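You operate a simulated robot arm through the tools that you are given. There is no shell and no other tool.

You are at the controls of a simulated two-armed robot. One attempt, no reset.

Task
Run shrink tape over the wound mandrel at quarter lap.
Fine: carriage back to the crank end, lap dial to QUARTER, arm down, feed on, crank; feed off, arm up.

The check looks at the end state, three seconds after you hand in, the way a careful person would. Anything else that was tipped, shoved, dropped, spilled or broken makes it a failure.

Robot
Two 7-joint arms with three-finger grippers on one trunk that stands fixed in place. Base frame: the origin is at the foot of the trunk, x ahead of it, y to its left, z up; the work surface is at about z = 0.85. Readings come in m, degrees, newtons and seconds.
The left shoulder is at [0.062, 0.126, 1.235], the right one opposite. With the tool pointing down near the work surface each hand reaches from about 0.36 to 0.82 m from the base axis, measured 20 degrees to its own side. Payload 2.94 kg a hand.
Tool frame (each hand has its own): the origin (TCP) lies between the finger pads and is the grasp point; the fingertips stand 0.03 m ahead of it; z points along the fingers, y is the line along which they close. The gripper opens to 0.128 m; its body begins 0.093 m behind the TCP.
Orientation is that of the tool frame in the base frame, as a unit quaternion [x, y, z, w]. With the fingers straight down and closing along the base's y, the tool's x points along the base's -x, its y along +y and its z along -z.

Tools
- The arms move only by the tool step_arm. It takes "left_plan", "right_plan" or both (then of equal length, played together; a hand with none holds still); each is a list of rows, each a list of 7 numbers: the shift along the tool's x, y, z in units of 25 mm (1.0 is 25 mm), then the turn, a rotation vector about the tool's x, y, z in units of 4 degrees (1.0 is 4 degrees), then the closure, from 0 (fully open) to 1 (shut). In form: [[tx, ty, tz, ax, ay, az, fingers], ...]. A call has 1 to 20 rows; each row shifts and turns the commanded pose from where the row before left it, along the tool's axes as they then stand. A call with a number of a shift or a turn outside -1 to 1 is refused whole. Rows are played at 5 a second. More than 0.05 m and 8.6 degrees between two rows, or a gripper value outside its range, and nothing of the call is played. A pose out of reach is approached as far as the arm can. The call stops where the force on the tool passes 50 N (or 10 N more than at its start, if that is more) or the arm is blocked; 0.2 s more then pass. The fingers move at their own pace (about 0.0842 m/s each) and stop on an object; they squeeze with about 36 N. The grip force told is the motor's: it shows also when the fingers shut on nothing. Time passes only in rows, and 0.2 s behind the last, so rows that do not move let the fingers close. The reply holds the time, the measured pose of the TCP, the force on the tool along the base axes, the opening and the grip force, in the units named above and with some noise, with the torque about the TCP (base axes, N m) and any sound that the robot's microphone picked up.
- Cameras (640 x 400 px; columns grow to the right, rows downward): "scene" is now at [0.1656, 0.0452, 1.4042]; the picture's right is [0.51, -0.86, 0.00], its down [-0.46, -0.28, -0.84] and it looks along [0.72, 0.43, -0.54] (base axes); focal length 326 px, centre (320, 200). "left" rides on the left gripper at [0.069, 0.015, -0.12] in its tool frame; the picture's right is [-0.22, 0.98, 0.00], its down [-0.82, -0.18, -0.54] and it looks along [-0.53, -0.12, 0.84] (tool axes); focal length 251 px, centre (320, 200). "right" rides on the right gripper at [0.069, -0.015, -0.12] in its tool frame; the picture's right is [0.22, 0.98, 0.00], its down [-0.82, 0.18, -0.54] and it looks along [-0.53, 0.12, 0.84] (tool axes); focal length 251 px, centre (320, 200). There is no depth. A picture from a camera that has moved, and an enlarged one, comes with that camera's place and axes in the base frame and with its lens.
- capture(camera): a new picture of that camera. The clock stands still meanwhile.
- move_column(by): moves the trunk up (or, below 0, down) by that many m; the arms and the scene camera ride with it, the base frame stays. It gives what a move gives, with no picture.
- head_to(pan, tilt): turns the head with the scene camera to pan (to the left, within 80 degrees either way) and tilt (down, from -29 to 69), counted from straight ahead of the robot (the tilt from the chest, where the trunk bows). It gives what a move gives.
- close_up(camera, box): a new picture of the part [left, top, right, bottom] of that camera's present view, enlarged. The clock stands still meanwhile.
- sign_off(): hands the job in; it is judged then, once.

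Places have to be worked out from the pictures, the camera data and where the tool is seen. Open the grippers and draw the arms clear of the work before you hand the job in, unless the task says otherwise.

The tools are called after "Request:" by a JSON object that holds its "name" and its "arguments". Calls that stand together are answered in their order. step_arm: Moves the arms, as the interface text tells. Its arguments: {"type":"object","properties":{"left_plan":{"type":"array"},"right_plan":{"type":"array"}},"required":[]} The other tools are called the same way: move_column (by) moves the trunk up or down; head_to (pan, tilt) turns the head that bears the scene camera; capture (camera) takes a picture; close_up (camera, box) takes an enlarged picture of a part of a camera's view; sign_off () hands the job in.

At the start:

```text
time_s: 0.0
left_eef_pos: [0.3998, 0.4238, 1.2107]
left_orientation: [0.0, 1.0, -0.001, 0.0]
left_wrist_force: [0.0, 0.5, -0.4]
left_ft_torque: [0.0, 0.01, 0.0]
left_width: 0.1279
left_gripper_force: 0.0
right_eef_pos: [0.4841, 0.0661, 1.2478]
right_orientation: [0.001, 1.0, 0.0, 0.0]
right_wrist_force: [-0.5, -0.4, -0.4]
right_ft_torque: [0.02, 0.02, 0.0]
right_width: 0.128
right_gripper_force: 0.1
trunk travel left (down, up): [-0.45, 0.097]
head pan, tilt (commanded): [30.8, 32.6]
```

scene: 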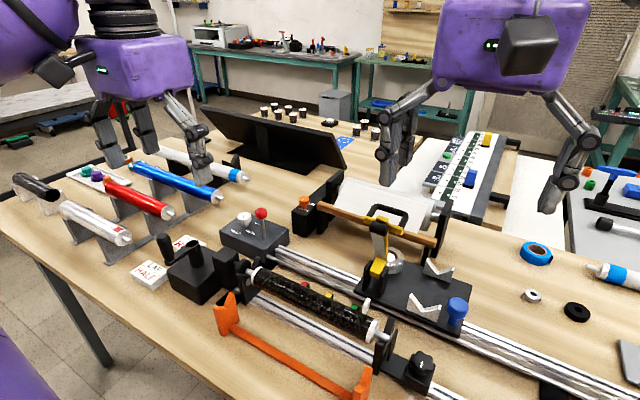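
right: 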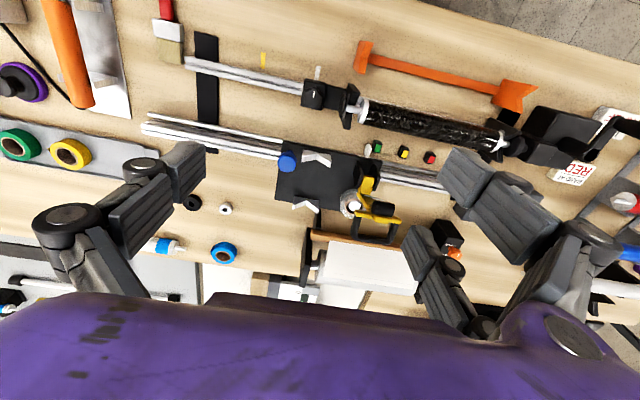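
left: 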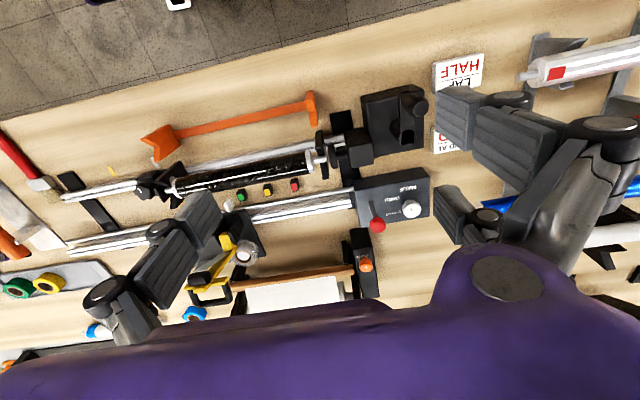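

The scene shows a winding bench: crank at left, mandrel, carriage on rails, a gearbox with a dial and red-knobbed lever. I'll look at it enlarged before moving anything.

Request:
{"name": "close_up", "arguments": {"camera": "scene", "box": [120, 180, 320, 305]}}

Request:
{"name": "close_up", "arguments": {"camera": "scene", "box": [280, 180, 480, 305]}}

Request:
{"name": "close_up", "arguments": {"camera": "scene", "box": [200, 260, 440, 400]}}

Request:
{"name": "close_up", "arguments": {"camera": "left", "box": [300, 60, 500, 260]}}

Request:
{"name": "close_up", "arguments": {"camera": "right", "box": [250, 60, 450, 260]}}

```text
3.20 times, centred on (220, 242) of scene
camera zoom: at [0.1656, 0.0452, 1.4042], right [0.51, -0.86, 0.0], down [-0.46, -0.28, -0.84], along [0.72, 0.43, -0.54], focal length 1044 px, centre (640, 64)
```

zoom: 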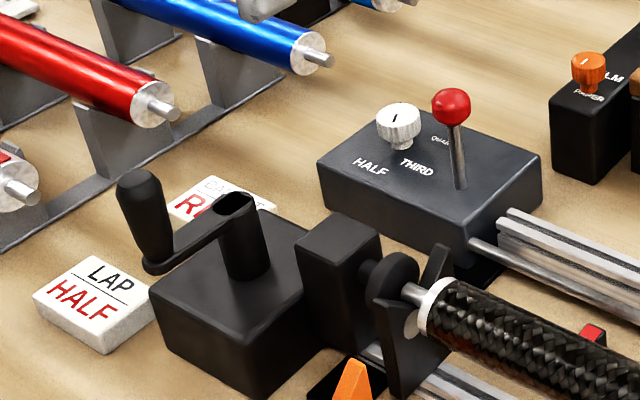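

```text
3.20 times, centred on (380, 242) of scene
camera zoom: at [0.1656, 0.0452, 1.4042], right [0.51, -0.86, 0.0], down [-0.46, -0.28, -0.84], along [0.72, 0.43, -0.54], focal length 1044 px, centre (128, 64)
```

zoom: 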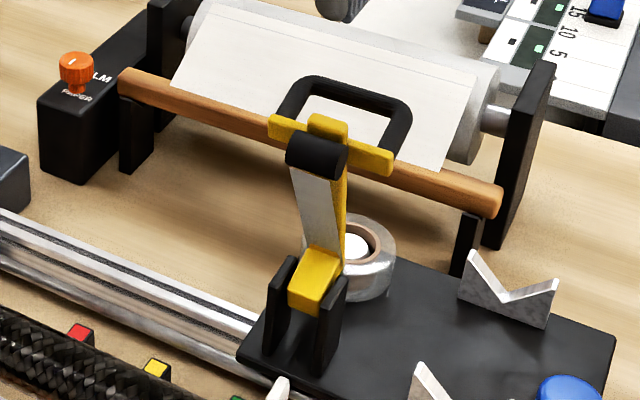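

```text
2.67 times, centred on (320, 330) of scene
camera zoom: at [0.1656, 0.0452, 1.4042], right [0.51, -0.86, 0.0], down [-0.46, -0.28, -0.84], along [0.72, 0.43, -0.54], focal length 870 px, centre (320, -147)
```

zoom: 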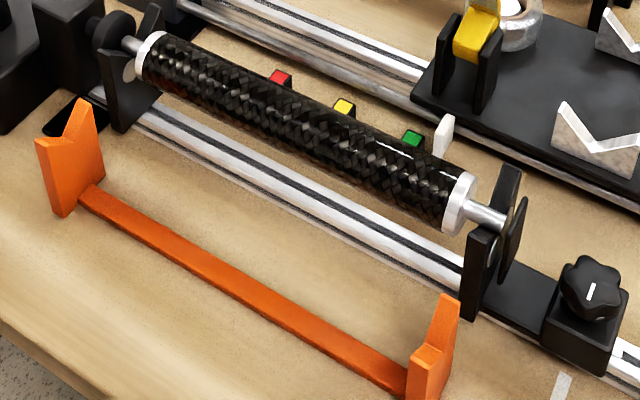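

```text
2.00 times, centred on (400, 160) of left
camera zoom: at [0.3304, 0.4392, 1.3316], right [0.22, 0.98, 0.0], down [0.82, -0.18, 0.54], along [0.53, -0.12, -0.84], focal length 503 px, centre (160, 280)
```

zoom: 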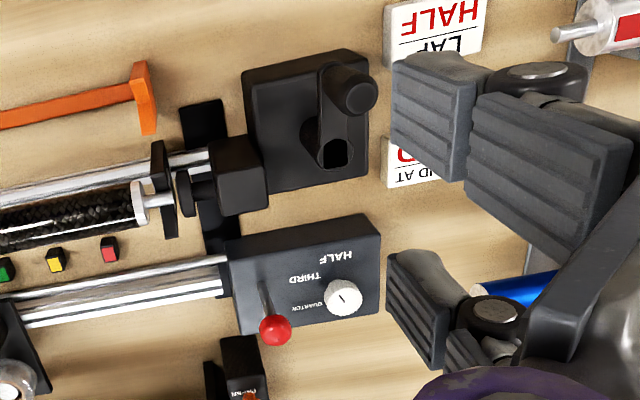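

```text
2.00 times, centred on (350, 160) of right
camera zoom: at [0.4155, 0.0506, 1.3688], right [-0.21, 0.98, 0.0], down [0.82, 0.18, 0.54], along [0.53, 0.12, -0.84], focal length 503 px, centre (260, 280)
```

zoom: 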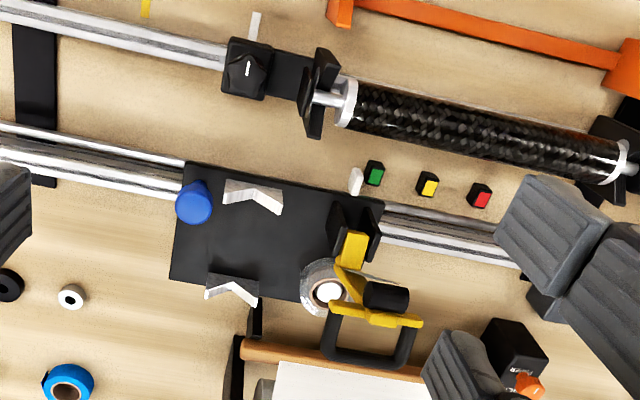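

The bench has printed cards, a lap dial, a red lever and coloured marker posts. I'll zoom in on the cards and dial to read them.

Request:
{"name": "close_up", "arguments": {"camera": "scene", "box": [125, 225, 221, 290]}}

Request:
{"name": "close_up", "arguments": {"camera": "scene", "box": [215, 200, 295, 260]}}

Request:
{"name": "close_up", "arguments": {"camera": "left", "box": [340, 160, 440, 240]}}

Request:
{"name": "close_up", "arguments": {"camera": "scene", "box": [350, 220, 480, 330]}}

Request:
{"name": "close_up", "arguments": {"camera": "left", "box": [170, 150, 310, 250]}}

```text
6.15 times, centred on (173, 258) of scene
camera zoom: at [0.1656, 0.0452, 1.4042], right [0.51, -0.86, 0.0], down [-0.46, -0.28, -0.84], along [0.72, 0.43, -0.54], focal length 2007 px, centre (1225, -154)
```

zoom: 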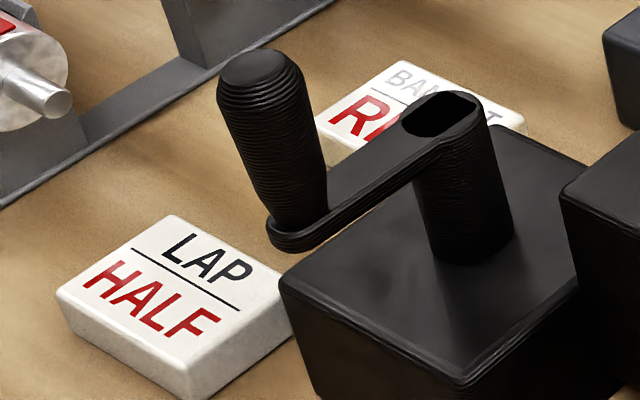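

```text
6.67 times, centred on (255, 230) of scene
camera zoom: at [0.1656, 0.0452, 1.4042], right [0.51, -0.86, 0.0], down [-0.46, -0.28, -0.84], along [0.72, 0.43, -0.54], focal length 2174 px, centre (753, 0)
```

zoom: 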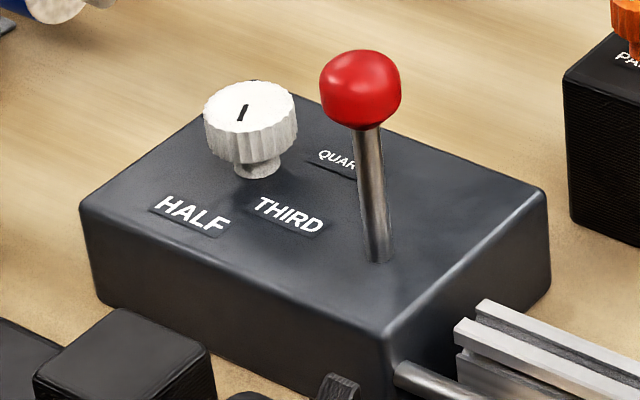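

```text
5.00 times, centred on (390, 200) of left
camera zoom: at [0.3304, 0.4392, 1.3316], right [0.22, 0.98, 0.0], down [0.82, -0.18, 0.54], along [0.53, -0.12, -0.84], focal length 1257 px, centre (-30, 200)
```

zoom: 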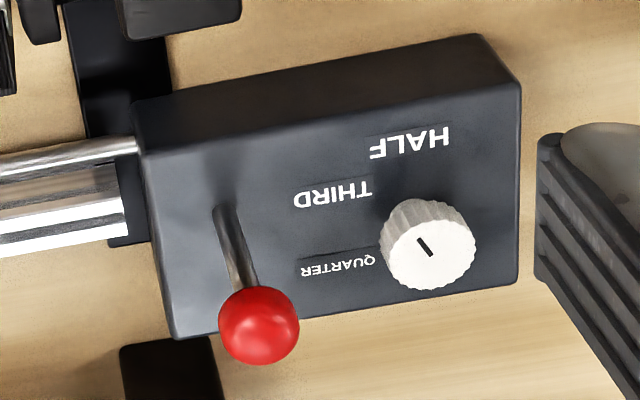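

```text
3.64 times, centred on (415, 275) of scene
camera zoom: at [0.1656, 0.0452, 1.4042], right [0.51, -0.86, 0.0], down [-0.46, -0.28, -0.84], along [0.72, 0.43, -0.54], focal length 1186 px, centre (-26, -73)
```

zoom: 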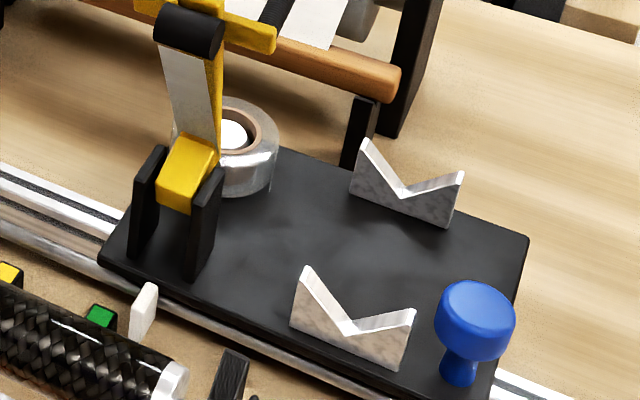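

```text
4.00 times, centred on (240, 200) of left
camera zoom: at [0.3304, 0.4392, 1.3316], right [0.22, 0.98, 0.0], down [0.82, -0.18, 0.54], along [0.53, -0.12, -0.84], focal length 1006 px, centre (640, 200)
```

zoom: 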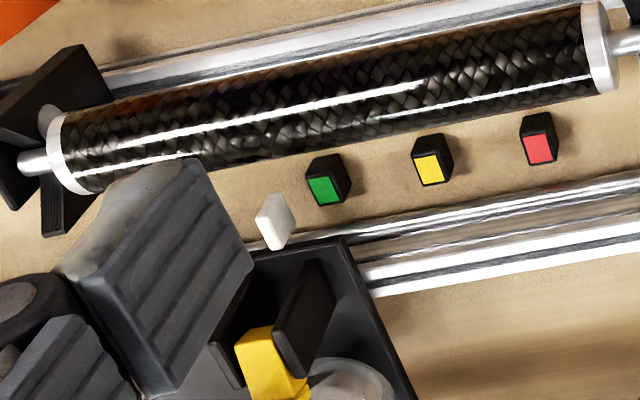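

The mandrel lies along y at about x=0.50, y 0.145–0.386. The crank axis is near (0.48, 0.54), the dial near (0.65, 0.56), the red lever near (0.63, 0.48), and the carriage pointer at y≈0.185. I'll bring the left hand up over the gearbox for a closer look.

Request:
{"name": "step_arm", "arguments": {"left_plan": [[-0.7, 1, 0.7, 0, 0, 0, 0], [-0.7, 1, 0.7, 0, 0, 0, 0], [-0.7, 1, 0.7, 0, 0, 0, 0], [-0.7, 1, 0.7, 0, 0, 0, 0]]}}

Request:
{"name": "capture", "arguments": {"camera": "left"}}

Request:
{"name": "capture", "arguments": {"camera": "scene"}}

```text
time_s: 1.0
left_eef_pos: [0.4694, 0.5246, 1.1396]
left_orientation: [-0.001, 1.0, 0.001, 0.0]
left_wrist_force: [0.8, -0.1, -0.5]
left_ft_torque: [-0.03, 0.01, 0.02]
left_width: 0.1278
left_gripper_force: 0.0
right_eef_pos: [0.4838, 0.0679, 1.2486]
right_orientation: [0.002, 1.0, 0.0, 0.0]
right_wrist_force: [-0.3, 0.1, 0.0]
right_ft_torque: [-0.01, 0.05, 0.0]
right_width: 0.1278
right_gripper_force: 0.1
trunk travel left (down, up): [-0.45, 0.097]
head pan, tilt (commanded): [30.8, 32.6]
```

```text
taken
camera left: at [0.4009, 0.541, 1.2606], right [0.22, 0.98, 0.0], down [0.82, -0.18, 0.54], along [0.53, -0.12, -0.84], focal length 251 px, centre (320, 200)
```

left: 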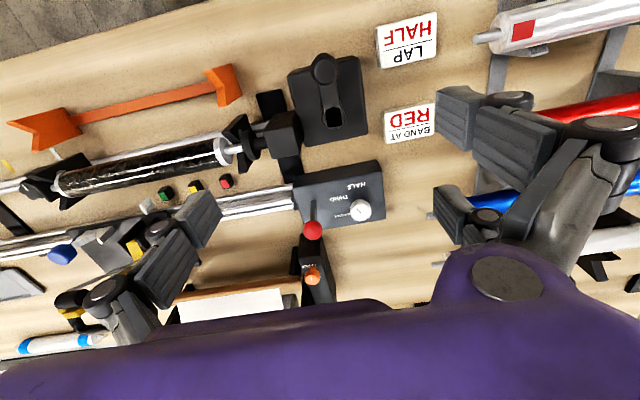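

```text
taken
camera scene: at [0.1663, 0.0457, 1.4041], right [0.51, -0.86, 0.0], down [-0.46, -0.28, -0.84], along [0.72, 0.43, -0.54], focal length 326 px, centre (320, 200)
```

scene: 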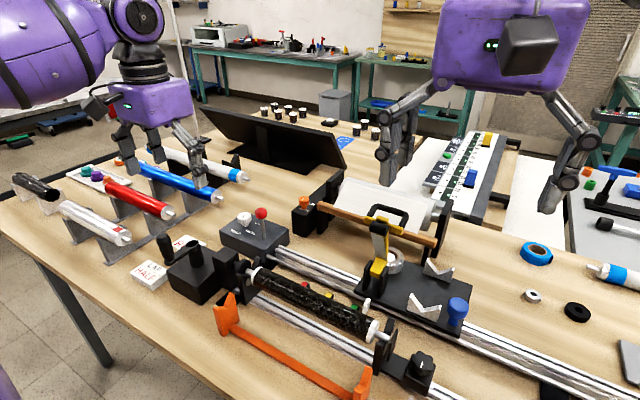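

The gearbox is now near the centre of the left camera's view. I'll zoom in on it and the crank.

Request:
{"name": "close_up", "arguments": {"camera": "left", "box": [285, 150, 395, 250]}}

Request:
{"name": "close_up", "arguments": {"camera": "left", "box": [220, 40, 380, 160]}}

Request:
{"name": "close_up", "arguments": {"camera": "left", "box": [30, 110, 290, 270]}}

```text
4.00 times, centred on (340, 200) of left
camera zoom: at [0.4009, 0.541, 1.2606], right [0.22, 0.98, 0.0], down [0.82, -0.18, 0.54], along [0.53, -0.12, -0.84], focal length 1006 px, centre (240, 200)
```

zoom: 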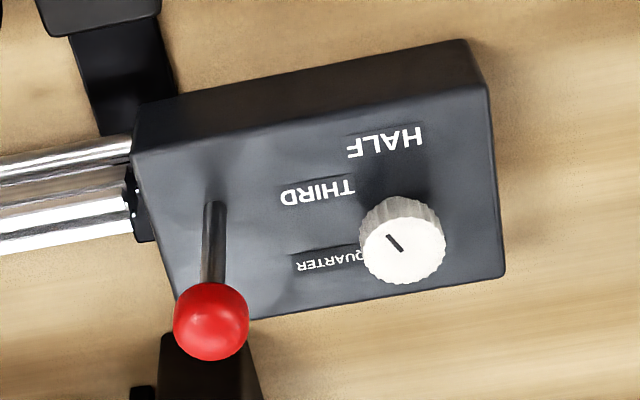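

```text
3.33 times, centred on (300, 100) of left
camera zoom: at [0.4009, 0.541, 1.2606], right [0.22, 0.98, 0.0], down [0.82, -0.18, 0.54], along [0.53, -0.12, -0.84], focal length 838 px, centre (387, 533)
```

zoom: 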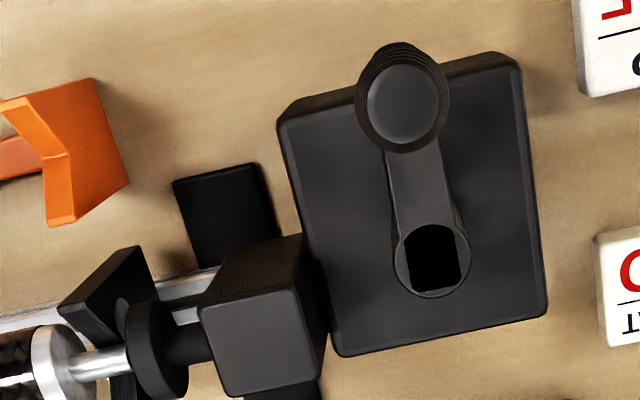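

```text
2.46 times, centred on (160, 190) of left
camera zoom: at [0.4009, 0.541, 1.2606], right [0.22, 0.98, 0.0], down [0.82, -0.18, 0.54], along [0.53, -0.12, -0.84], focal length 619 px, centre (714, 225)
```

zoom: 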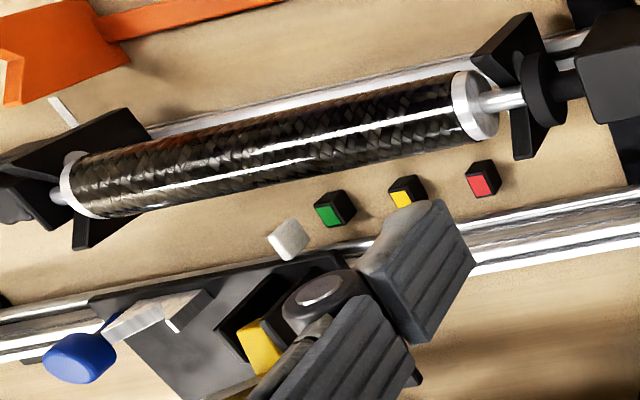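

I want a sharper reading of the dial pointer and any lever markings, so I'll zoom further.

Request:
{"name": "close_up", "arguments": {"camera": "left", "box": [342, 170, 382, 220]}}

Request:
{"name": "close_up", "arguments": {"camera": "left", "box": [295, 175, 345, 245]}}

Request:
{"name": "close_up", "arguments": {"camera": "scene", "box": [232, 200, 282, 250]}}

Request:
{"name": "close_up", "arguments": {"camera": "right", "box": [330, 170, 430, 250]}}

```text
8.00 times, centred on (362, 195) of left
camera zoom: at [0.4009, 0.541, 1.2606], right [0.22, 0.98, 0.0], down [0.82, -0.18, 0.54], along [0.53, -0.12, -0.84], focal length 2012 px, centre (-16, 240)
```

zoom: 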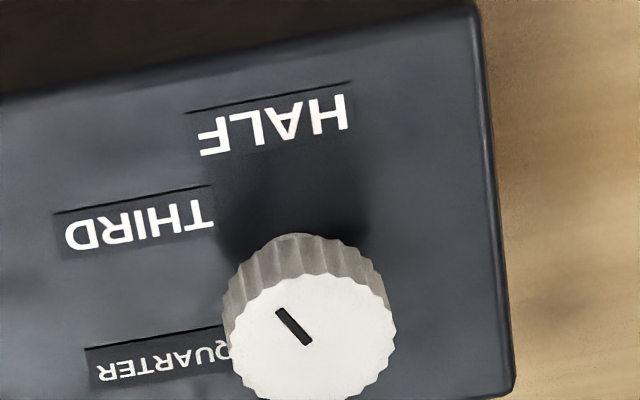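

```text
5.71 times, centred on (320, 210) of left
camera zoom: at [0.4009, 0.541, 1.2606], right [0.22, 0.98, 0.0], down [0.82, -0.18, 0.54], along [0.53, -0.12, -0.84], focal length 1437 px, centre (320, 143)
```

zoom: 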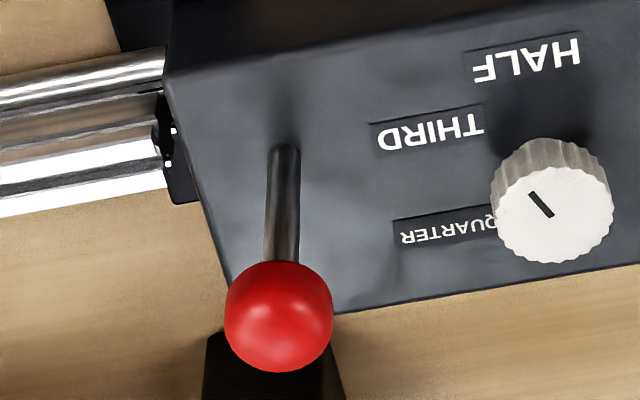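

```text
8.00 times, centred on (257, 225) of scene
camera zoom: at [0.1663, 0.0457, 1.4041], right [0.51, -0.86, 0.0], down [-0.46, -0.28, -0.84], along [0.72, 0.43, -0.54], focal length 2609 px, centre (824, 0)
```

zoom: 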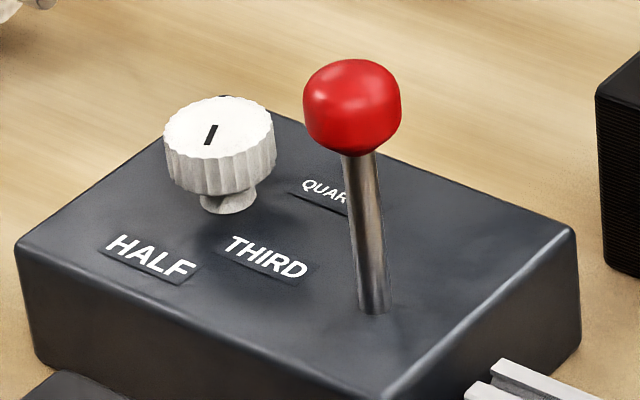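

```text
5.00 times, centred on (380, 210) of right
camera zoom: at [0.4162, 0.0511, 1.3685], right [-0.21, 0.98, 0.0], down [0.82, 0.18, 0.54], along [0.53, 0.12, -0.84], focal length 1257 px, centre (20, 150)
```

zoom: 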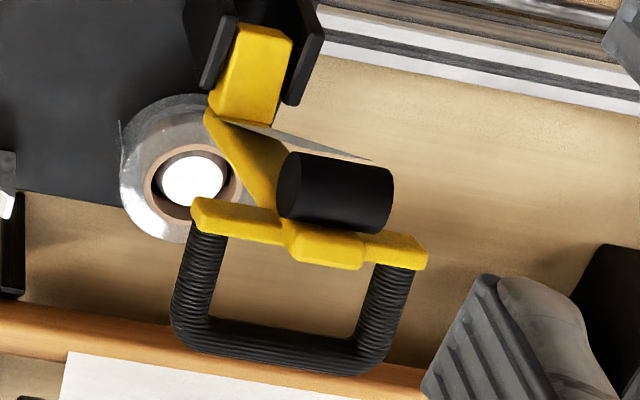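

The dial labels sit at about 0°/60°/120° around the knob (HALF toward the robot, QUARTER toward −y/+x), and the pointer now stands between HALF and THIRD. The lever is vertical with its ball near (0.628, 0.479, 0.974). First job is the carriage: I'll close the right fingers and bring them to the −y side of the blue knob at about (0.606, 0.032, 0.947).

Request:
{"name": "step_arm", "arguments": {"right_plan": [[-0.98, -0.9, 0, 0, 0, 0, 1], [-0.98, -0.9, 0, 0, 0, 0, 1], [-0.98, -0.9, 0, 0, 0, 0, 1], [-0.98, -0.9, 0, 0, 0, 0, 1], [-0.98, -0.9, 0, 0, 0, 0, 1], [0, 0, 1, 0, 0, 0, 1], [0, 0, 1, 0, 0, 0, 1], [0, 0, 1, 0, 0, 0, 1], [0, 0, 1, 0, 0, 0, 1], [0, 0, 1, 0, 0, 0, 1], [0, 0, 1, 0, 0, 0, 1], [0, 0, 1, 0, 0, 0, 1], [0, 0, 1, 0, 0, 0, 1], [0, 0, 1, 0, 0, 0, 1]]}}

Request:
{"name": "capture", "arguments": {"camera": "scene"}}

Request:
{"name": "capture", "arguments": {"camera": "right"}}

```text
time_s: 4.0
left_eef_pos: [0.4694, 0.5254, 1.1397]
left_orientation: [0.0, 1.0, 0.001, 0.0]
left_wrist_force: [0.2, 0.3, -0.1]
left_ft_torque: [-0.04, 0.03, -0.01]
left_width: 0.1282
left_gripper_force: 0.1
right_eef_pos: [0.6054, -0.0479, 1.0229]
right_orientation: [0.0, 1.0, 0.001, 0.0]
right_wrist_force: [0.5, -0.1, -0.8]
right_ft_torque: [-0.03, -0.02, 0.02]
right_width: 0.0
right_gripper_force: 2.4
trunk travel left (down, up): [-0.45, 0.097]
head pan, tilt (commanded): [30.8, 32.6]
```

```text
taken
camera scene: at [0.166, 0.0451, 1.4041], right [0.51, -0.86, 0.0], down [-0.46, -0.28, -0.84], along [0.72, 0.43, -0.54], focal length 326 px, centre (320, 200)
```

scene: 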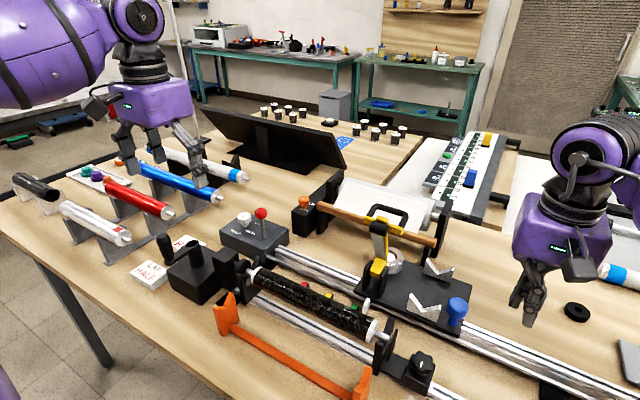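

```text
taken
camera right: at [0.5382, -0.062, 1.1429], right [-0.21, 0.98, 0.0], down [0.82, 0.18, 0.54], along [0.53, 0.12, -0.84], focal length 251 px, centre (320, 200)
```

right: 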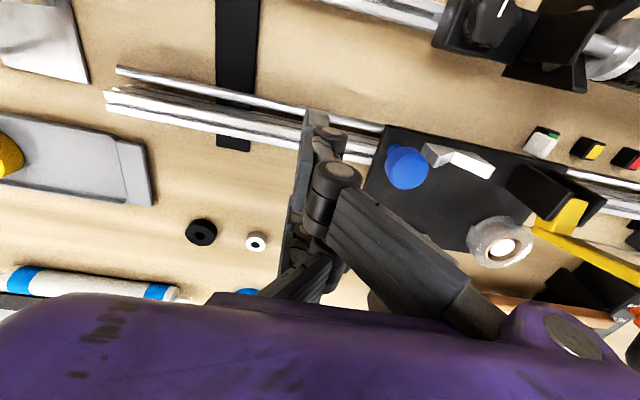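

The closed fingers are just to the right of the blue knob (knob about (0.61, 0.03)). I'll zoom in to check the shape of the fingertips and carriage before lowering.

Request:
{"name": "close_up", "arguments": {"camera": "right", "box": [270, 80, 530, 280]}}

Request:
{"name": "close_up", "arguments": {"camera": "scene", "box": [380, 220, 600, 360]}}

```text
2.00 times, centred on (400, 180) of right
camera zoom: at [0.5382, -0.062, 1.1429], right [-0.21, 0.98, 0.0], down [0.82, 0.18, 0.54], along [0.53, 0.12, -0.84], focal length 503 px, centre (160, 240)
```

zoom: 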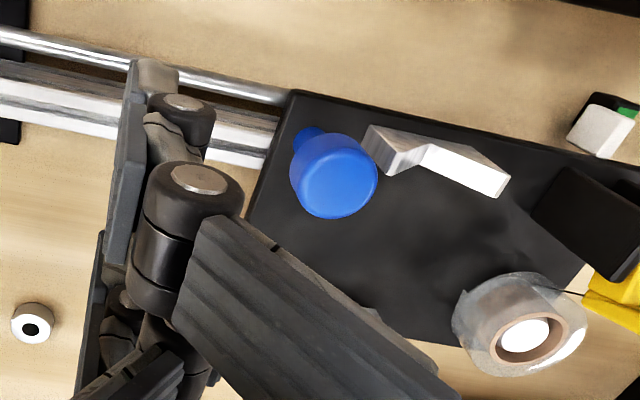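

```text
2.86 times, centred on (490, 290) of scene
camera zoom: at [0.166, 0.0451, 1.4041], right [0.51, -0.86, 0.0], down [-0.46, -0.28, -0.84], along [0.72, 0.43, -0.54], focal length 932 px, centre (-166, -57)
```

zoom: 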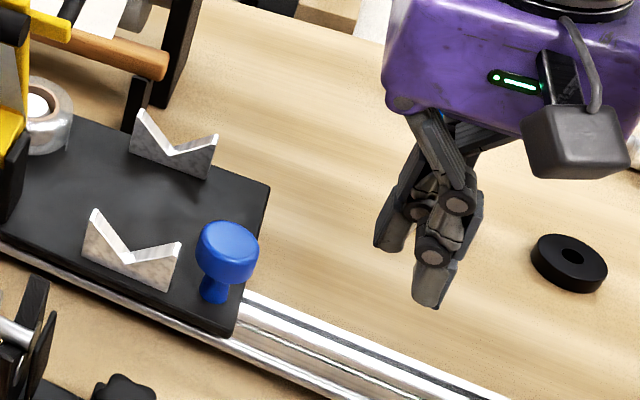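

The single and paired fingertips are closed, and the path to the knob is clear. I'll lower to z≈0.957 beside the knob head and start pushing gently toward +y.

Request:
{"name": "step_arm", "arguments": {"right_plan": [[-0.12, 0, 1, 0, 0, 0, 1], [0, 0, 1, 0, 0, 0, 1], [0, 0, 0.65, 0, 0, 0, 1], [0, 0.5, 0, 0, 0, 0, 1], [0, 0.5, 0, 0, 0, 0, 1], [0, 0.5, 0, 0, 0, 0, 1], [0, 0.5, 0, 0, 0, 0, 1]]}}

Request:
{"name": "close_up", "arguments": {"camera": "right", "box": [270, 80, 530, 280]}}

Request:
{"name": "close_up", "arguments": {"camera": "scene", "box": [340, 200, 560, 340]}}

```text
time_s: 5.6
left_eef_pos: [0.4699, 0.5246, 1.1399]
left_orientation: [0.0, 1.0, 0.001, -0.001]
left_wrist_force: [0.1, -0.3, 0.1]
left_ft_torque: [-0.02, -0.06, 0.03]
left_width: 0.1283
left_gripper_force: 0.1
right_eef_pos: [0.6093, 0.0042, 0.9569]
right_orientation: [0.001, 1.0, 0.0, 0.0]
right_wrist_force: [-0.2, -1.1, 1.4]
right_ft_torque: [-0.02, 0.01, -0.04]
right_width: 0.0
right_gripper_force: 2.7
trunk travel left (down, up): [-0.45, 0.097]
head pan, tilt (commanded): [30.8, 32.6]
```

```text
2.00 times, centred on (400, 180) of right
camera zoom: at [0.5415, -0.0115, 1.0774], right [-0.21, 0.98, 0.0], down [0.82, 0.18, 0.54], along [0.53, 0.12, -0.84], focal length 503 px, centre (160, 240)
```

zoom: 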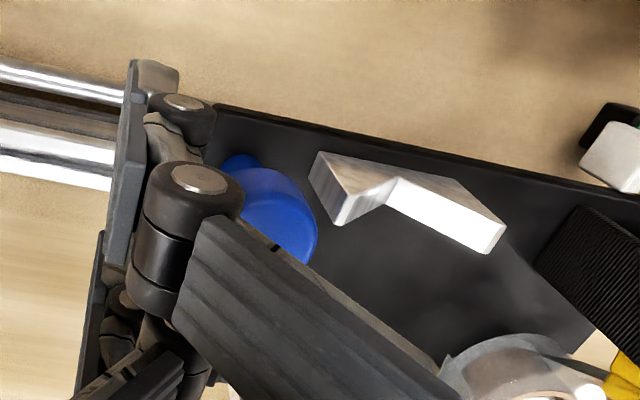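

```text
2.86 times, centred on (450, 270) of scene
camera zoom: at [0.1655, 0.045, 1.4042], right [0.51, -0.86, 0.0], down [-0.46, -0.28, -0.84], along [0.72, 0.43, -0.54], focal length 932 px, centre (-51, 0)
```

zoom: 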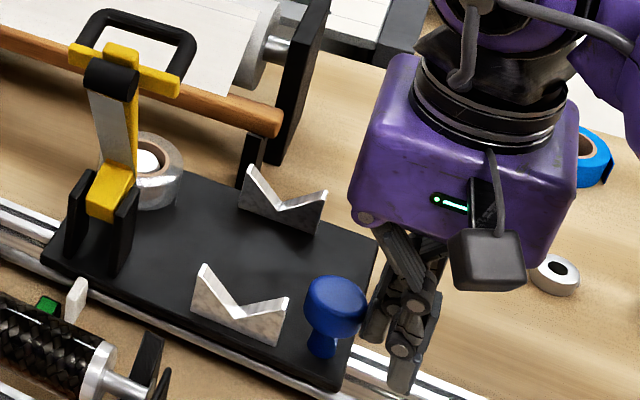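

The fingers have just touched the knob with about 1 N and the carriage has begun to slide. I'll keep pushing toward +y.

Request:
{"name": "step_arm", "arguments": {"right_plan": [[0, 0.5, 0, 0, 0, 0, 1], [0, 0.5, 0, 0, 0, 0, 1], [0, 0.5, 0, 0, 0, 0, 1], [0, 0.5, 0, 0, 0, 0, 1], [0, 0.5, 0, 0, 0, 0, 1], [0, 0.5, 0, 0, 0, 0, 1], [0, 0.5, 0, 0, 0, 0, 1], [0, 0.5, 0, 0, 0, 0, 1], [0, 0.5, 0, 0, 0, 0, 1], [0, 0.5, 0, 0, 0, 0, 1]]}}

Request:
{"name": "capture", "arguments": {"camera": "scene"}}

```text
time_s: 7.8
left_eef_pos: [0.4706, 0.5253, 1.1406]
left_orientation: [0.001, 1.0, -0.001, 0.0]
left_wrist_force: [-0.8, 0.5, -0.5]
left_ft_torque: [0.01, 0.0, 0.01]
left_width: 0.1279
left_gripper_force: 0.0
right_eef_pos: [0.6091, 0.1286, 0.957]
right_orientation: [0.001, 1.0, 0.0, 0.0]
right_wrist_force: [0.6, -1.6, -0.5]
right_ft_torque: [-0.08, 0.02, -0.04]
right_width: 0.0
right_gripper_force: 3.1
trunk travel left (down, up): [-0.45, 0.097]
head pan, tilt (commanded): [30.8, 32.6]
```

```text
taken
camera scene: at [0.1657, 0.0453, 1.4042], right [0.51, -0.86, 0.0], down [-0.46, -0.28, -0.84], along [0.72, 0.43, -0.54], focal length 326 px, centre (320, 200)
```

scene: 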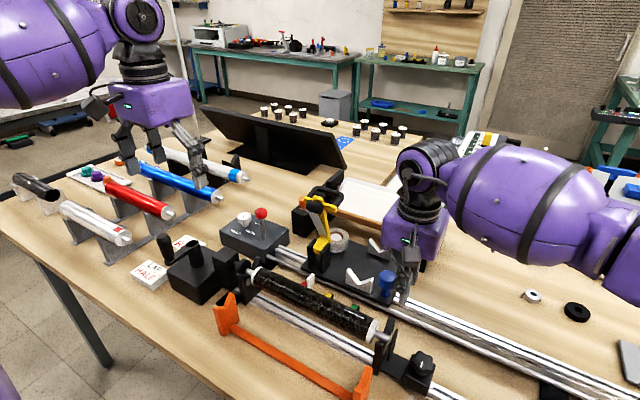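

The carriage slides freely and its pointer is at about y≈0.31. I'll go on in smaller steps to find the crank-end stop gently.

Request:
{"name": "step_arm", "arguments": {"right_plan": [[0, 0.4, 0, 0, 0, 0, 1], [0, 0.4, 0, 0, 0, 0, 1], [0, 0.4, 0, 0, 0, 0, 1], [0, 0.4, 0, 0, 0, 0, 1], [0, 0.4, 0, 0, 0, 0, 1]]}}

Request:
{"name": "close_up", "arguments": {"camera": "scene", "box": [200, 180, 440, 340]}}

Request:
{"name": "capture", "arguments": {"camera": "left"}}

```text
time_s: 9.0
left_eef_pos: [0.47, 0.5249, 1.1401]
left_orientation: [0.0, 1.0, 0.0, 0.0]
left_wrist_force: [-0.7, -1.2, -0.3]
left_ft_torque: [-0.01, -0.02, 0.01]
left_width: 0.1279
left_gripper_force: 0.0
right_eef_pos: [0.609, 0.1783, 0.9566]
right_orientation: [0.002, 1.0, 0.0, 0.0]
right_wrist_force: [0.7, -2.3, -0.4]
right_ft_torque: [-0.06, 0.02, -0.02]
right_width: 0.0
right_gripper_force: 2.9
trunk travel left (down, up): [-0.45, 0.097]
head pan, tilt (commanded): [30.8, 32.6]
```

```text
2.50 times, centred on (320, 260) of scene
camera zoom: at [0.1656, 0.0451, 1.4042], right [0.51, -0.86, 0.0], down [-0.46, -0.28, -0.84], along [0.72, 0.43, -0.54], focal length 815 px, centre (320, 50)
```

zoom: 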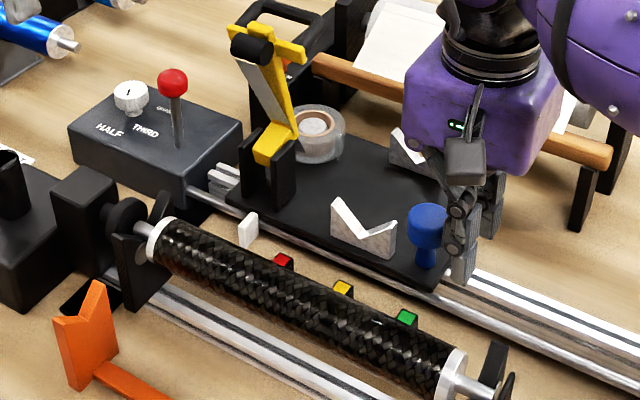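

```text
taken
camera left: at [0.4002, 0.54, 1.2611], right [0.22, 0.98, 0.0], down [0.82, -0.18, 0.54], along [0.53, -0.12, -0.84], focal length 251 px, centre (320, 200)
```

left: 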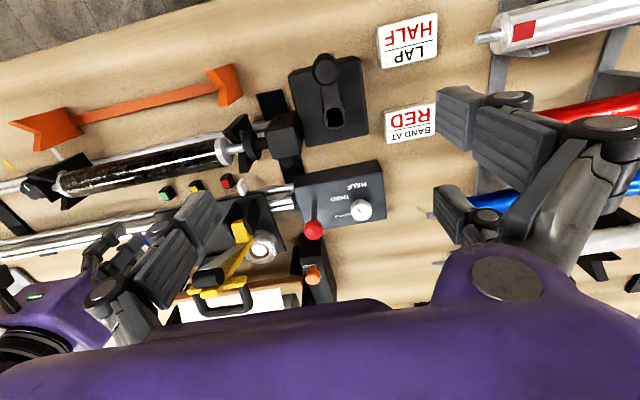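

The pointer is past red, now about 20 mm short of the mandrel's crank-end collar. I'll push on in 5 mm steps and watch the force for the stop.

Request:
{"name": "step_arm", "arguments": {"right_plan": [[0, 0.2, 0, 0, 0, 0, 1], [0, 0.2, 0, 0, 0, 0, 1], [0, 0.2, 0, 0, 0, 0, 1], [0, 0.2, 0, 0, 0, 0, 1]]}}

Request:
{"name": "close_up", "arguments": {"camera": "left", "box": [140, 100, 320, 260]}}

```text
time_s: 10.0
left_eef_pos: [0.4676, 0.5203, 1.145]
left_orientation: [0.0, 1.0, 0.002, 0.001]
left_wrist_force: [1.6, -1.1, 0.4]
left_ft_torque: [0.01, -0.03, 0.02]
left_width: 0.1279
left_gripper_force: 0.1
right_eef_pos: [0.61, 0.1897, 0.9613]
right_orientation: [0.002, 1.0, -0.003, 0.001]
right_wrist_force: [-6.4, -40.9, 19.8]
right_ft_torque: [-0.57, -0.06, -0.12]
right_width: 0.0001
right_gripper_force: 12.2
trunk travel left (down, up): [-0.45, 0.097]
head pan, tilt (commanded): [30.8, 32.6]
```

```text
2.50 times, centred on (230, 180) of left
camera zoom: at [0.3977, 0.5345, 1.2647], right [0.22, 0.98, 0.0], down [0.82, -0.18, 0.54], along [0.53, -0.11, -0.84], focal length 629 px, centre (545, 250)
```

zoom: 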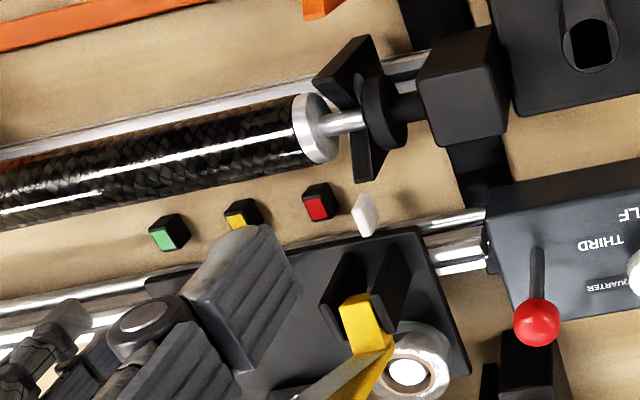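

The carriage is against its stop at the crank end (41 N on the push), pointer about y≈0.37. I'll back the right hand off the knob, raise it and draw it away to the right.

Request:
{"name": "step_arm", "arguments": {"right_plan": [[0, -0.5, 0, 0, 0, 0, 1], [0, -0.6, 0, 0, 0, 0, 1], [0, -0.8, 0, 0, 0, 0, 1], [0, -0.5, 1, 0, 0, 0, 1], [0, -0.5, -1, 0, 0, 0, 1], [0, -0.8, -1, 0, 0, 0, 1], [0.5, -0.8, -1, 0, 0, 0, 1], [0.5, -0.8, -1, 0, 0, 0, 1], [0.5, -0.8, -1, 0, 0, 0, 1], [0.5, -0.8, -1, 0, 0, 0, 1], [0.5, -0.8, -1, 0, 0, 0, 1], [0.5, -0.8, -1, 0, 0, 0, 1], [0.5, 0, -1, 0, 0, 0, 1], [0.5, 0, -1, 0, 0, 0, 1]]}}

Request:
{"name": "capture", "arguments": {"camera": "scene"}}

Request:
{"name": "capture", "arguments": {"camera": "right"}}

```text
time_s: 13.0
left_eef_pos: [0.4692, 0.5243, 1.1398]
left_orientation: [0.0, 1.0, 0.0, -0.001]
left_wrist_force: [-0.5, 1.0, 0.5]
left_ft_torque: [0.01, 0.0, -0.03]
left_width: 0.128
left_gripper_force: 0.1
right_eef_pos: [0.5079, -0.0144, 1.1818]
right_orientation: [0.001, 1.0, 0.0, 0.002]
right_wrist_force: [0.0, 0.2, -0.8]
right_ft_torque: [-0.03, 0.01, -0.05]
right_width: 0.0
right_gripper_force: 2.9
trunk travel left (down, up): [-0.45, 0.097]
head pan, tilt (commanded): [30.8, 32.6]
```

```text
taken
camera scene: at [0.1649, 0.0451, 1.4043], right [0.51, -0.86, 0.0], down [-0.46, -0.28, -0.84], along [0.72, 0.43, -0.54], focal length 326 px, centre (320, 200)
```

scene: 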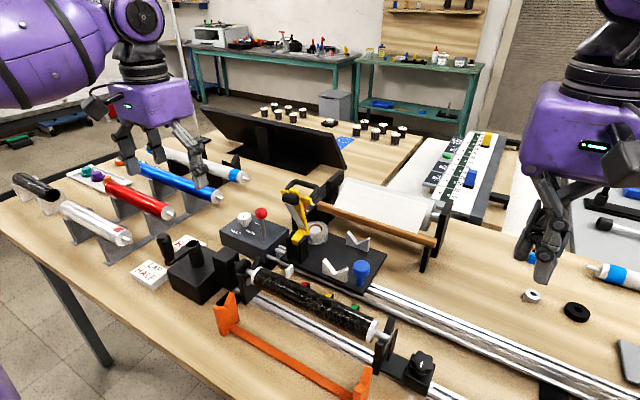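

```text
taken
camera right: at [0.4397, -0.0301, 1.3028], right [-0.21, 0.98, 0.0], down [0.82, 0.18, 0.54], along [0.53, 0.12, -0.84], focal length 251 px, centre (320, 200)
```

right: 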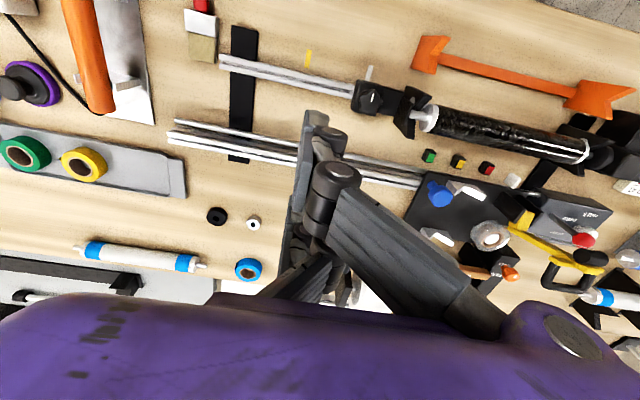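

Carriage is parked at the crank end. Next comes the lap dial, with its knob top at about (0.646, 0.554, 0.927) and Ø≈33 mm. I'll move the left hand above it at a safe height and start turning the wrist clockwise, so the later counter-clockwise stroke keeps the fingers off the red lever.

Request:
{"name": "step_arm", "arguments": {"left_plan": [[-0.885, 0.15, 0, 0, 0, 0, 0.2], [-0.885, 0.15, 0, 0, 0, 0, 0.4], [-0.885, 0.15, 0, 0, 0, 0, 0.5], [-0.885, 0.15, 0.2, 0, 0, 0, 0.55], [-0.885, 0.15, 0.4, 0, 0, 0, 0.55], [-0.885, 0.15, 0.4, 0, 0, 0, 0.55], [-0.885, 0.15, 0.4, 0, 0, 0, 0.55], [-0.885, 0.15, 0.4, 0, 0, 0, 0.55]]}}

Request:
{"name": "capture", "arguments": {"camera": "left"}}

Request:
{"name": "capture", "arguments": {"camera": "scene"}}

```text
time_s: 14.8
left_eef_pos: [0.6362, 0.5526, 1.0996]
left_orientation: [0.0, 1.0, 0.0, 0.0]
left_wrist_force: [0.0, -0.7, -0.2]
left_ft_torque: [0.0, -0.02, -0.02]
left_width: 0.0574
left_gripper_force: 0.0
left hand out of reach, approached as far as the arm can: row 8
right_eef_pos: [0.5094, -0.0144, 1.1821]
right_orientation: [0.001, 1.0, 0.001, 0.001]
right_wrist_force: [-0.1, -0.3, 0.1]
right_ft_torque: [0.05, -0.02, -0.06]
right_width: 0.0001
right_gripper_force: 2.8
trunk travel left (down, up): [-0.45, 0.097]
head pan, tilt (commanded): [30.8, 32.6]
```

```text
taken
camera left: at [0.5666, 0.5682, 1.2213], right [0.22, 0.98, 0.0], down [0.82, -0.18, 0.54], along [0.53, -0.12, -0.84], focal length 251 px, centre (320, 200)
```

left: 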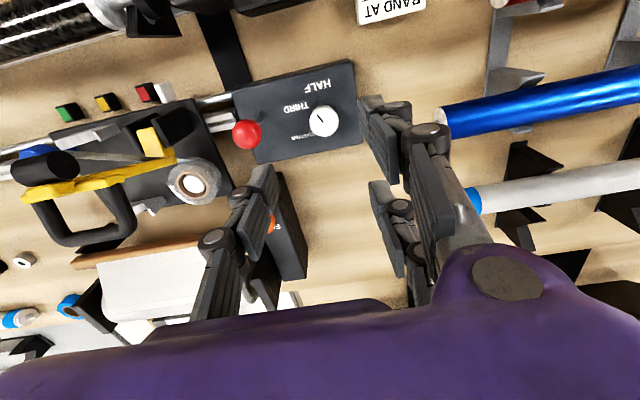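

```text
taken
camera scene: at [0.1656, 0.0457, 1.4042], right [0.51, -0.86, 0.0], down [-0.46, -0.28, -0.84], along [0.72, 0.43, -0.54], focal length 326 px, centre (320, 200)
```

scene: 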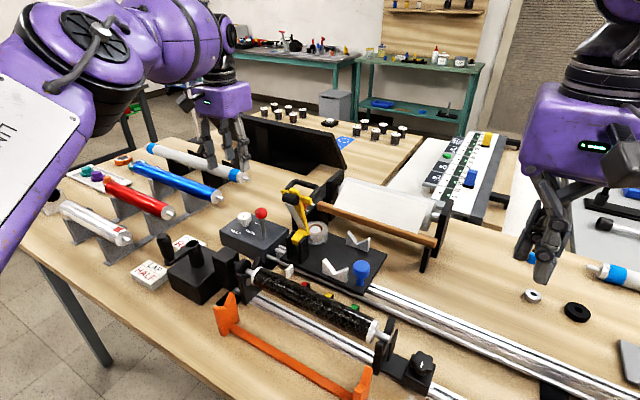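

At this height the reach ends at x≈0.636; lower down the arm should reach a little farther. I'll drop slightly and turn the wrist clockwise to test its range before grasping.

Request:
{"name": "step_arm", "arguments": {"left_plan": [[0.2, 0, 0.8, 0, 0, 0, 0.55], [0, 0, 0, 0, 0, 1, 0.55], [0, 0, 0, 0, 0, 1, 0.55], [0, 0, 0, 0, 0, 1, 0.55], [0, 0, 0, 0, 0, 1, 0.55], [0, 0, 0, 0, 0, 1, 0.55], [0, 0, 0, 0, 0, 1, 0.55], [0, 0, 0, 0, 0, 1, 0.55], [0, 0, 0, 0, 0, 1, 0.55], [0, 0, 0, 0, 0, 1, 0.55], [0, 0, 0, 0, 0, 1, 0.55], [0, 0, 0, 0, 0, 1, 0.55], [0, 0, 0, 0, 0, 1, 0.55], [0, 0, 0, 0, 0, 1, 0.55], [0, 0, 0, 0, 0, 1, 0.55], [0, 0, 0, 0, 0, 1, 0.55], [0, 0, 0, 0, 0, 1, 0.55], [0, 0, 0, 0, 0, 1, 0.55], [0, 0, 0, 0, 0, 1, 0.55], [0, 0, 0, 0, 0, 1, 0.55]]}}

```text
time_s: 19.0
left_eef_pos: [0.6297, 0.5517, 1.0805]
left_orientation: [0.617, 0.787, 0.0, -0.001]
left_wrist_force: [-0.5, -0.6, 0.3]
left_ft_torque: [0.0, -0.01, 0.01]
left_width: 0.0577
left_gripper_force: 0.1
right_eef_pos: [0.5083, -0.0138, 1.1822]
right_orientation: [0.001, 1.0, 0.0, 0.0]
right_wrist_force: [-0.3, 0.3, 0.1]
right_ft_torque: [-0.02, 0.01, -0.03]
right_width: 0.0002
right_gripper_force: 3.2
trunk travel left (down, up): [-0.45, 0.097]
head pan, tilt (commanded): [30.8, 32.6]
```

The wrist turned 76° with no limit reached. I'll turn the remaining 64°.

Request:
{"name": "step_arm", "arguments": {"left_plan": [[0, 0, 0, 0, 0, 1, 0.55], [0, 0, 0, 0, 0, 1, 0.55], [0, 0, 0, 0, 0, 1, 0.55], [0, 0, 0, 0, 0, 1, 0.55], [0, 0, 0, 0, 0, 1, 0.55], [0, 0, 0, 0, 0, 1, 0.55], [0, 0, 0, 0, 0, 1, 0.55], [0, 0, 0, 0, 0, 1, 0.55], [0, 0, 0, 0, 0, 1, 0.55], [0, 0, 0, 0, 0, 1, 0.55], [0, 0, 0, 0, 0, 1, 0.55], [0, 0, 0, 0, 0, 1, 0.55], [0, 0, 0, 0, 0, 1, 0.55], [0, 0, 0, 0, 0, 1, 0.55], [0, 0, 0, 0, 0, 1, 0.55], [0, 0, 0, 0, 0, 1, 0.55]]}}

Request:
{"name": "capture", "arguments": {"camera": "left"}}

Request:
{"name": "close_up", "arguments": {"camera": "scene", "box": [180, 80, 320, 280]}}

```text
time_s: 22.4
left_eef_pos: [0.6305, 0.5523, 1.0805]
left_orientation: [0.94, 0.341, 0.0, 0.0]
left_wrist_force: [-0.7, -0.3, -0.3]
left_ft_torque: [-0.01, 0.01, -0.01]
left_width: 0.0576
left_gripper_force: 0.0
right_eef_pos: [0.508, -0.0144, 1.1826]
right_orientation: [0.001, 1.0, 0.001, 0.0]
right_wrist_force: [0.4, 0.6, 0.4]
right_ft_torque: [0.0, -0.03, 0.0]
right_width: 0.0002
right_gripper_force: 3.0
trunk travel left (down, up): [-0.45, 0.097]
head pan, tilt (commanded): [30.8, 32.6]
```

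```text
taken
camera left: at [0.6929, 0.5849, 1.2018], right [0.46, -0.89, 0.0], down [-0.75, -0.39, 0.54], along [-0.48, -0.25, -0.84], focal length 251 px, centre (320, 200)
```

left: 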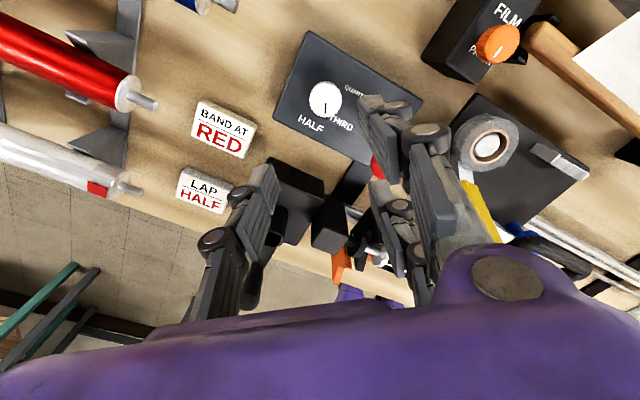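

```text
2.00 times, centred on (250, 180) of scene
camera zoom: at [0.1656, 0.0452, 1.4042], right [0.51, -0.86, 0.0], down [-0.46, -0.28, -0.84], along [0.72, 0.43, -0.54], focal length 652 px, centre (460, 240)
```

zoom: 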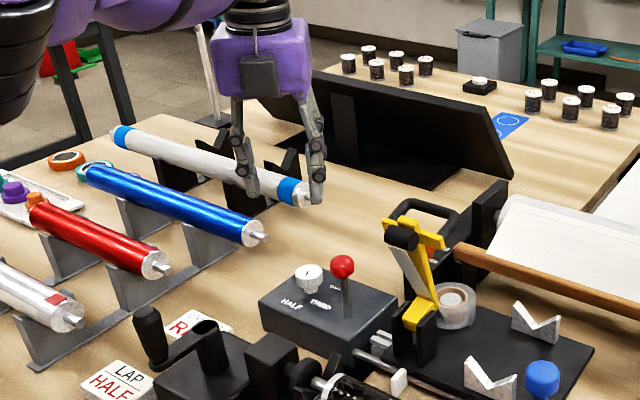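

The wrist reached −50° freely. I'll use this new view to check the dial pointer and refine the knob's position.

Request:
{"name": "close_up", "arguments": {"camera": "left", "box": [270, 50, 390, 150]}}

```text
4.00 times, centred on (330, 100) of left
camera zoom: at [0.6929, 0.5849, 1.2018], right [0.46, -0.89, 0.0], down [-0.75, -0.39, 0.54], along [-0.48, -0.25, -0.84], focal length 1006 px, centre (280, 600)
```

zoom: 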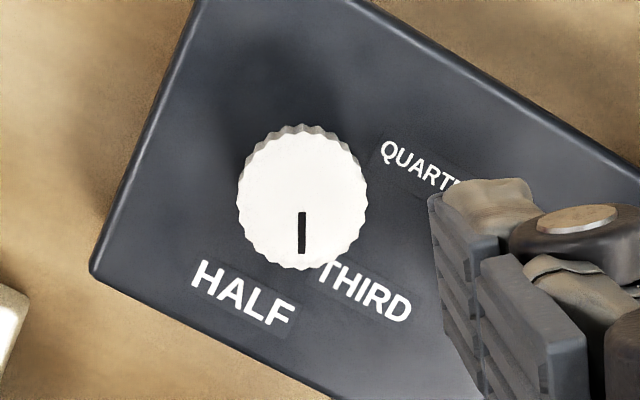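

Pointer reads about 27° (between HALF and THIRD); the QUARTER mark is at about 120°, so the knob needs ~93° counter-clockwise. I'll descend partway and centre over the knob axis at (0.6465, 0.5545).

Request:
{"name": "step_arm", "arguments": {"left_plan": [[0, 0, 1, 0, 0, 0, 0.55], [0, 0, 1, 0, 0, 0, 0.55], [0, 0, 1, 0, 0, 0, 0.55], [0.55, 0.34, 0, 0, 0, 0, 0.55], [0, 0, 0, 0, 0, 0, 0.55]]}}

Request:
{"name": "capture", "arguments": {"camera": "left"}}

Request:
{"name": "close_up", "arguments": {"camera": "scene", "box": [200, 160, 300, 270]}}

```text
time_s: 23.6
left_eef_pos: [0.636, 0.5535, 1.006]
left_orientation: [0.94, 0.343, 0.001, 0.0]
left_wrist_force: [0.6, -0.2, -0.9]
left_ft_torque: [0.0, 0.01, 0.01]
left_width: 0.0575
left_gripper_force: 0.0
left hand out of reach, approached as far as the arm can: row 4
right_eef_pos: [0.5086, -0.015, 1.1816]
right_orientation: [0.0, 1.0, 0.0, 0.0]
right_wrist_force: [0.6, 0.3, 0.2]
right_ft_torque: [0.03, -0.01, -0.01]
right_width: 0.0003
right_gripper_force: 3.2
trunk travel left (down, up): [-0.45, 0.097]
head pan, tilt (commanded): [30.8, 32.6]
```

```text
taken
camera left: at [0.6987, 0.5856, 1.1273], right [0.46, -0.89, 0.0], down [-0.75, -0.39, 0.54], along [-0.48, -0.25, -0.84], focal length 251 px, centre (320, 200)
```

left: 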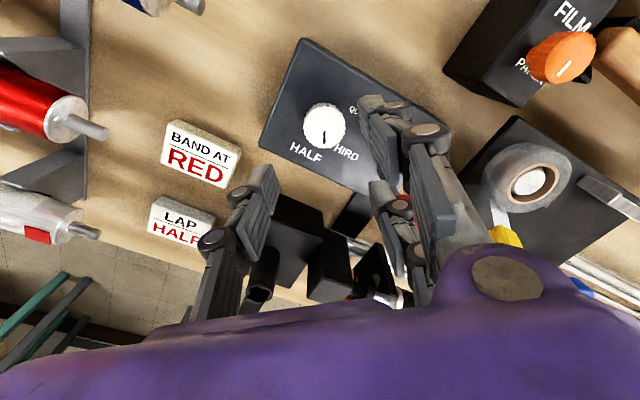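

```text
3.64 times, centred on (250, 215) of scene
camera zoom: at [0.1653, 0.0454, 1.4042], right [0.51, -0.86, 0.0], down [-0.46, -0.28, -0.84], along [0.72, 0.43, -0.54], focal length 1186 px, centre (574, 146)
```

zoom: 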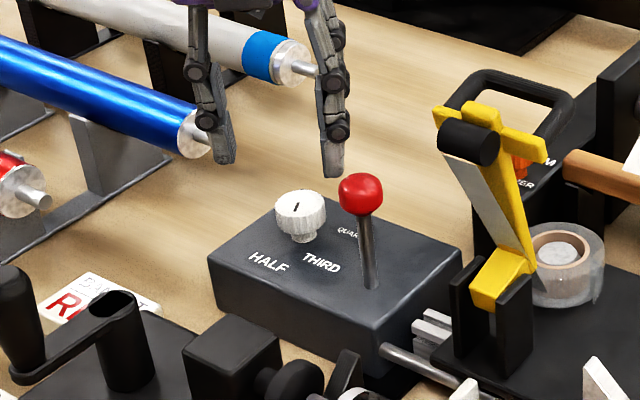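

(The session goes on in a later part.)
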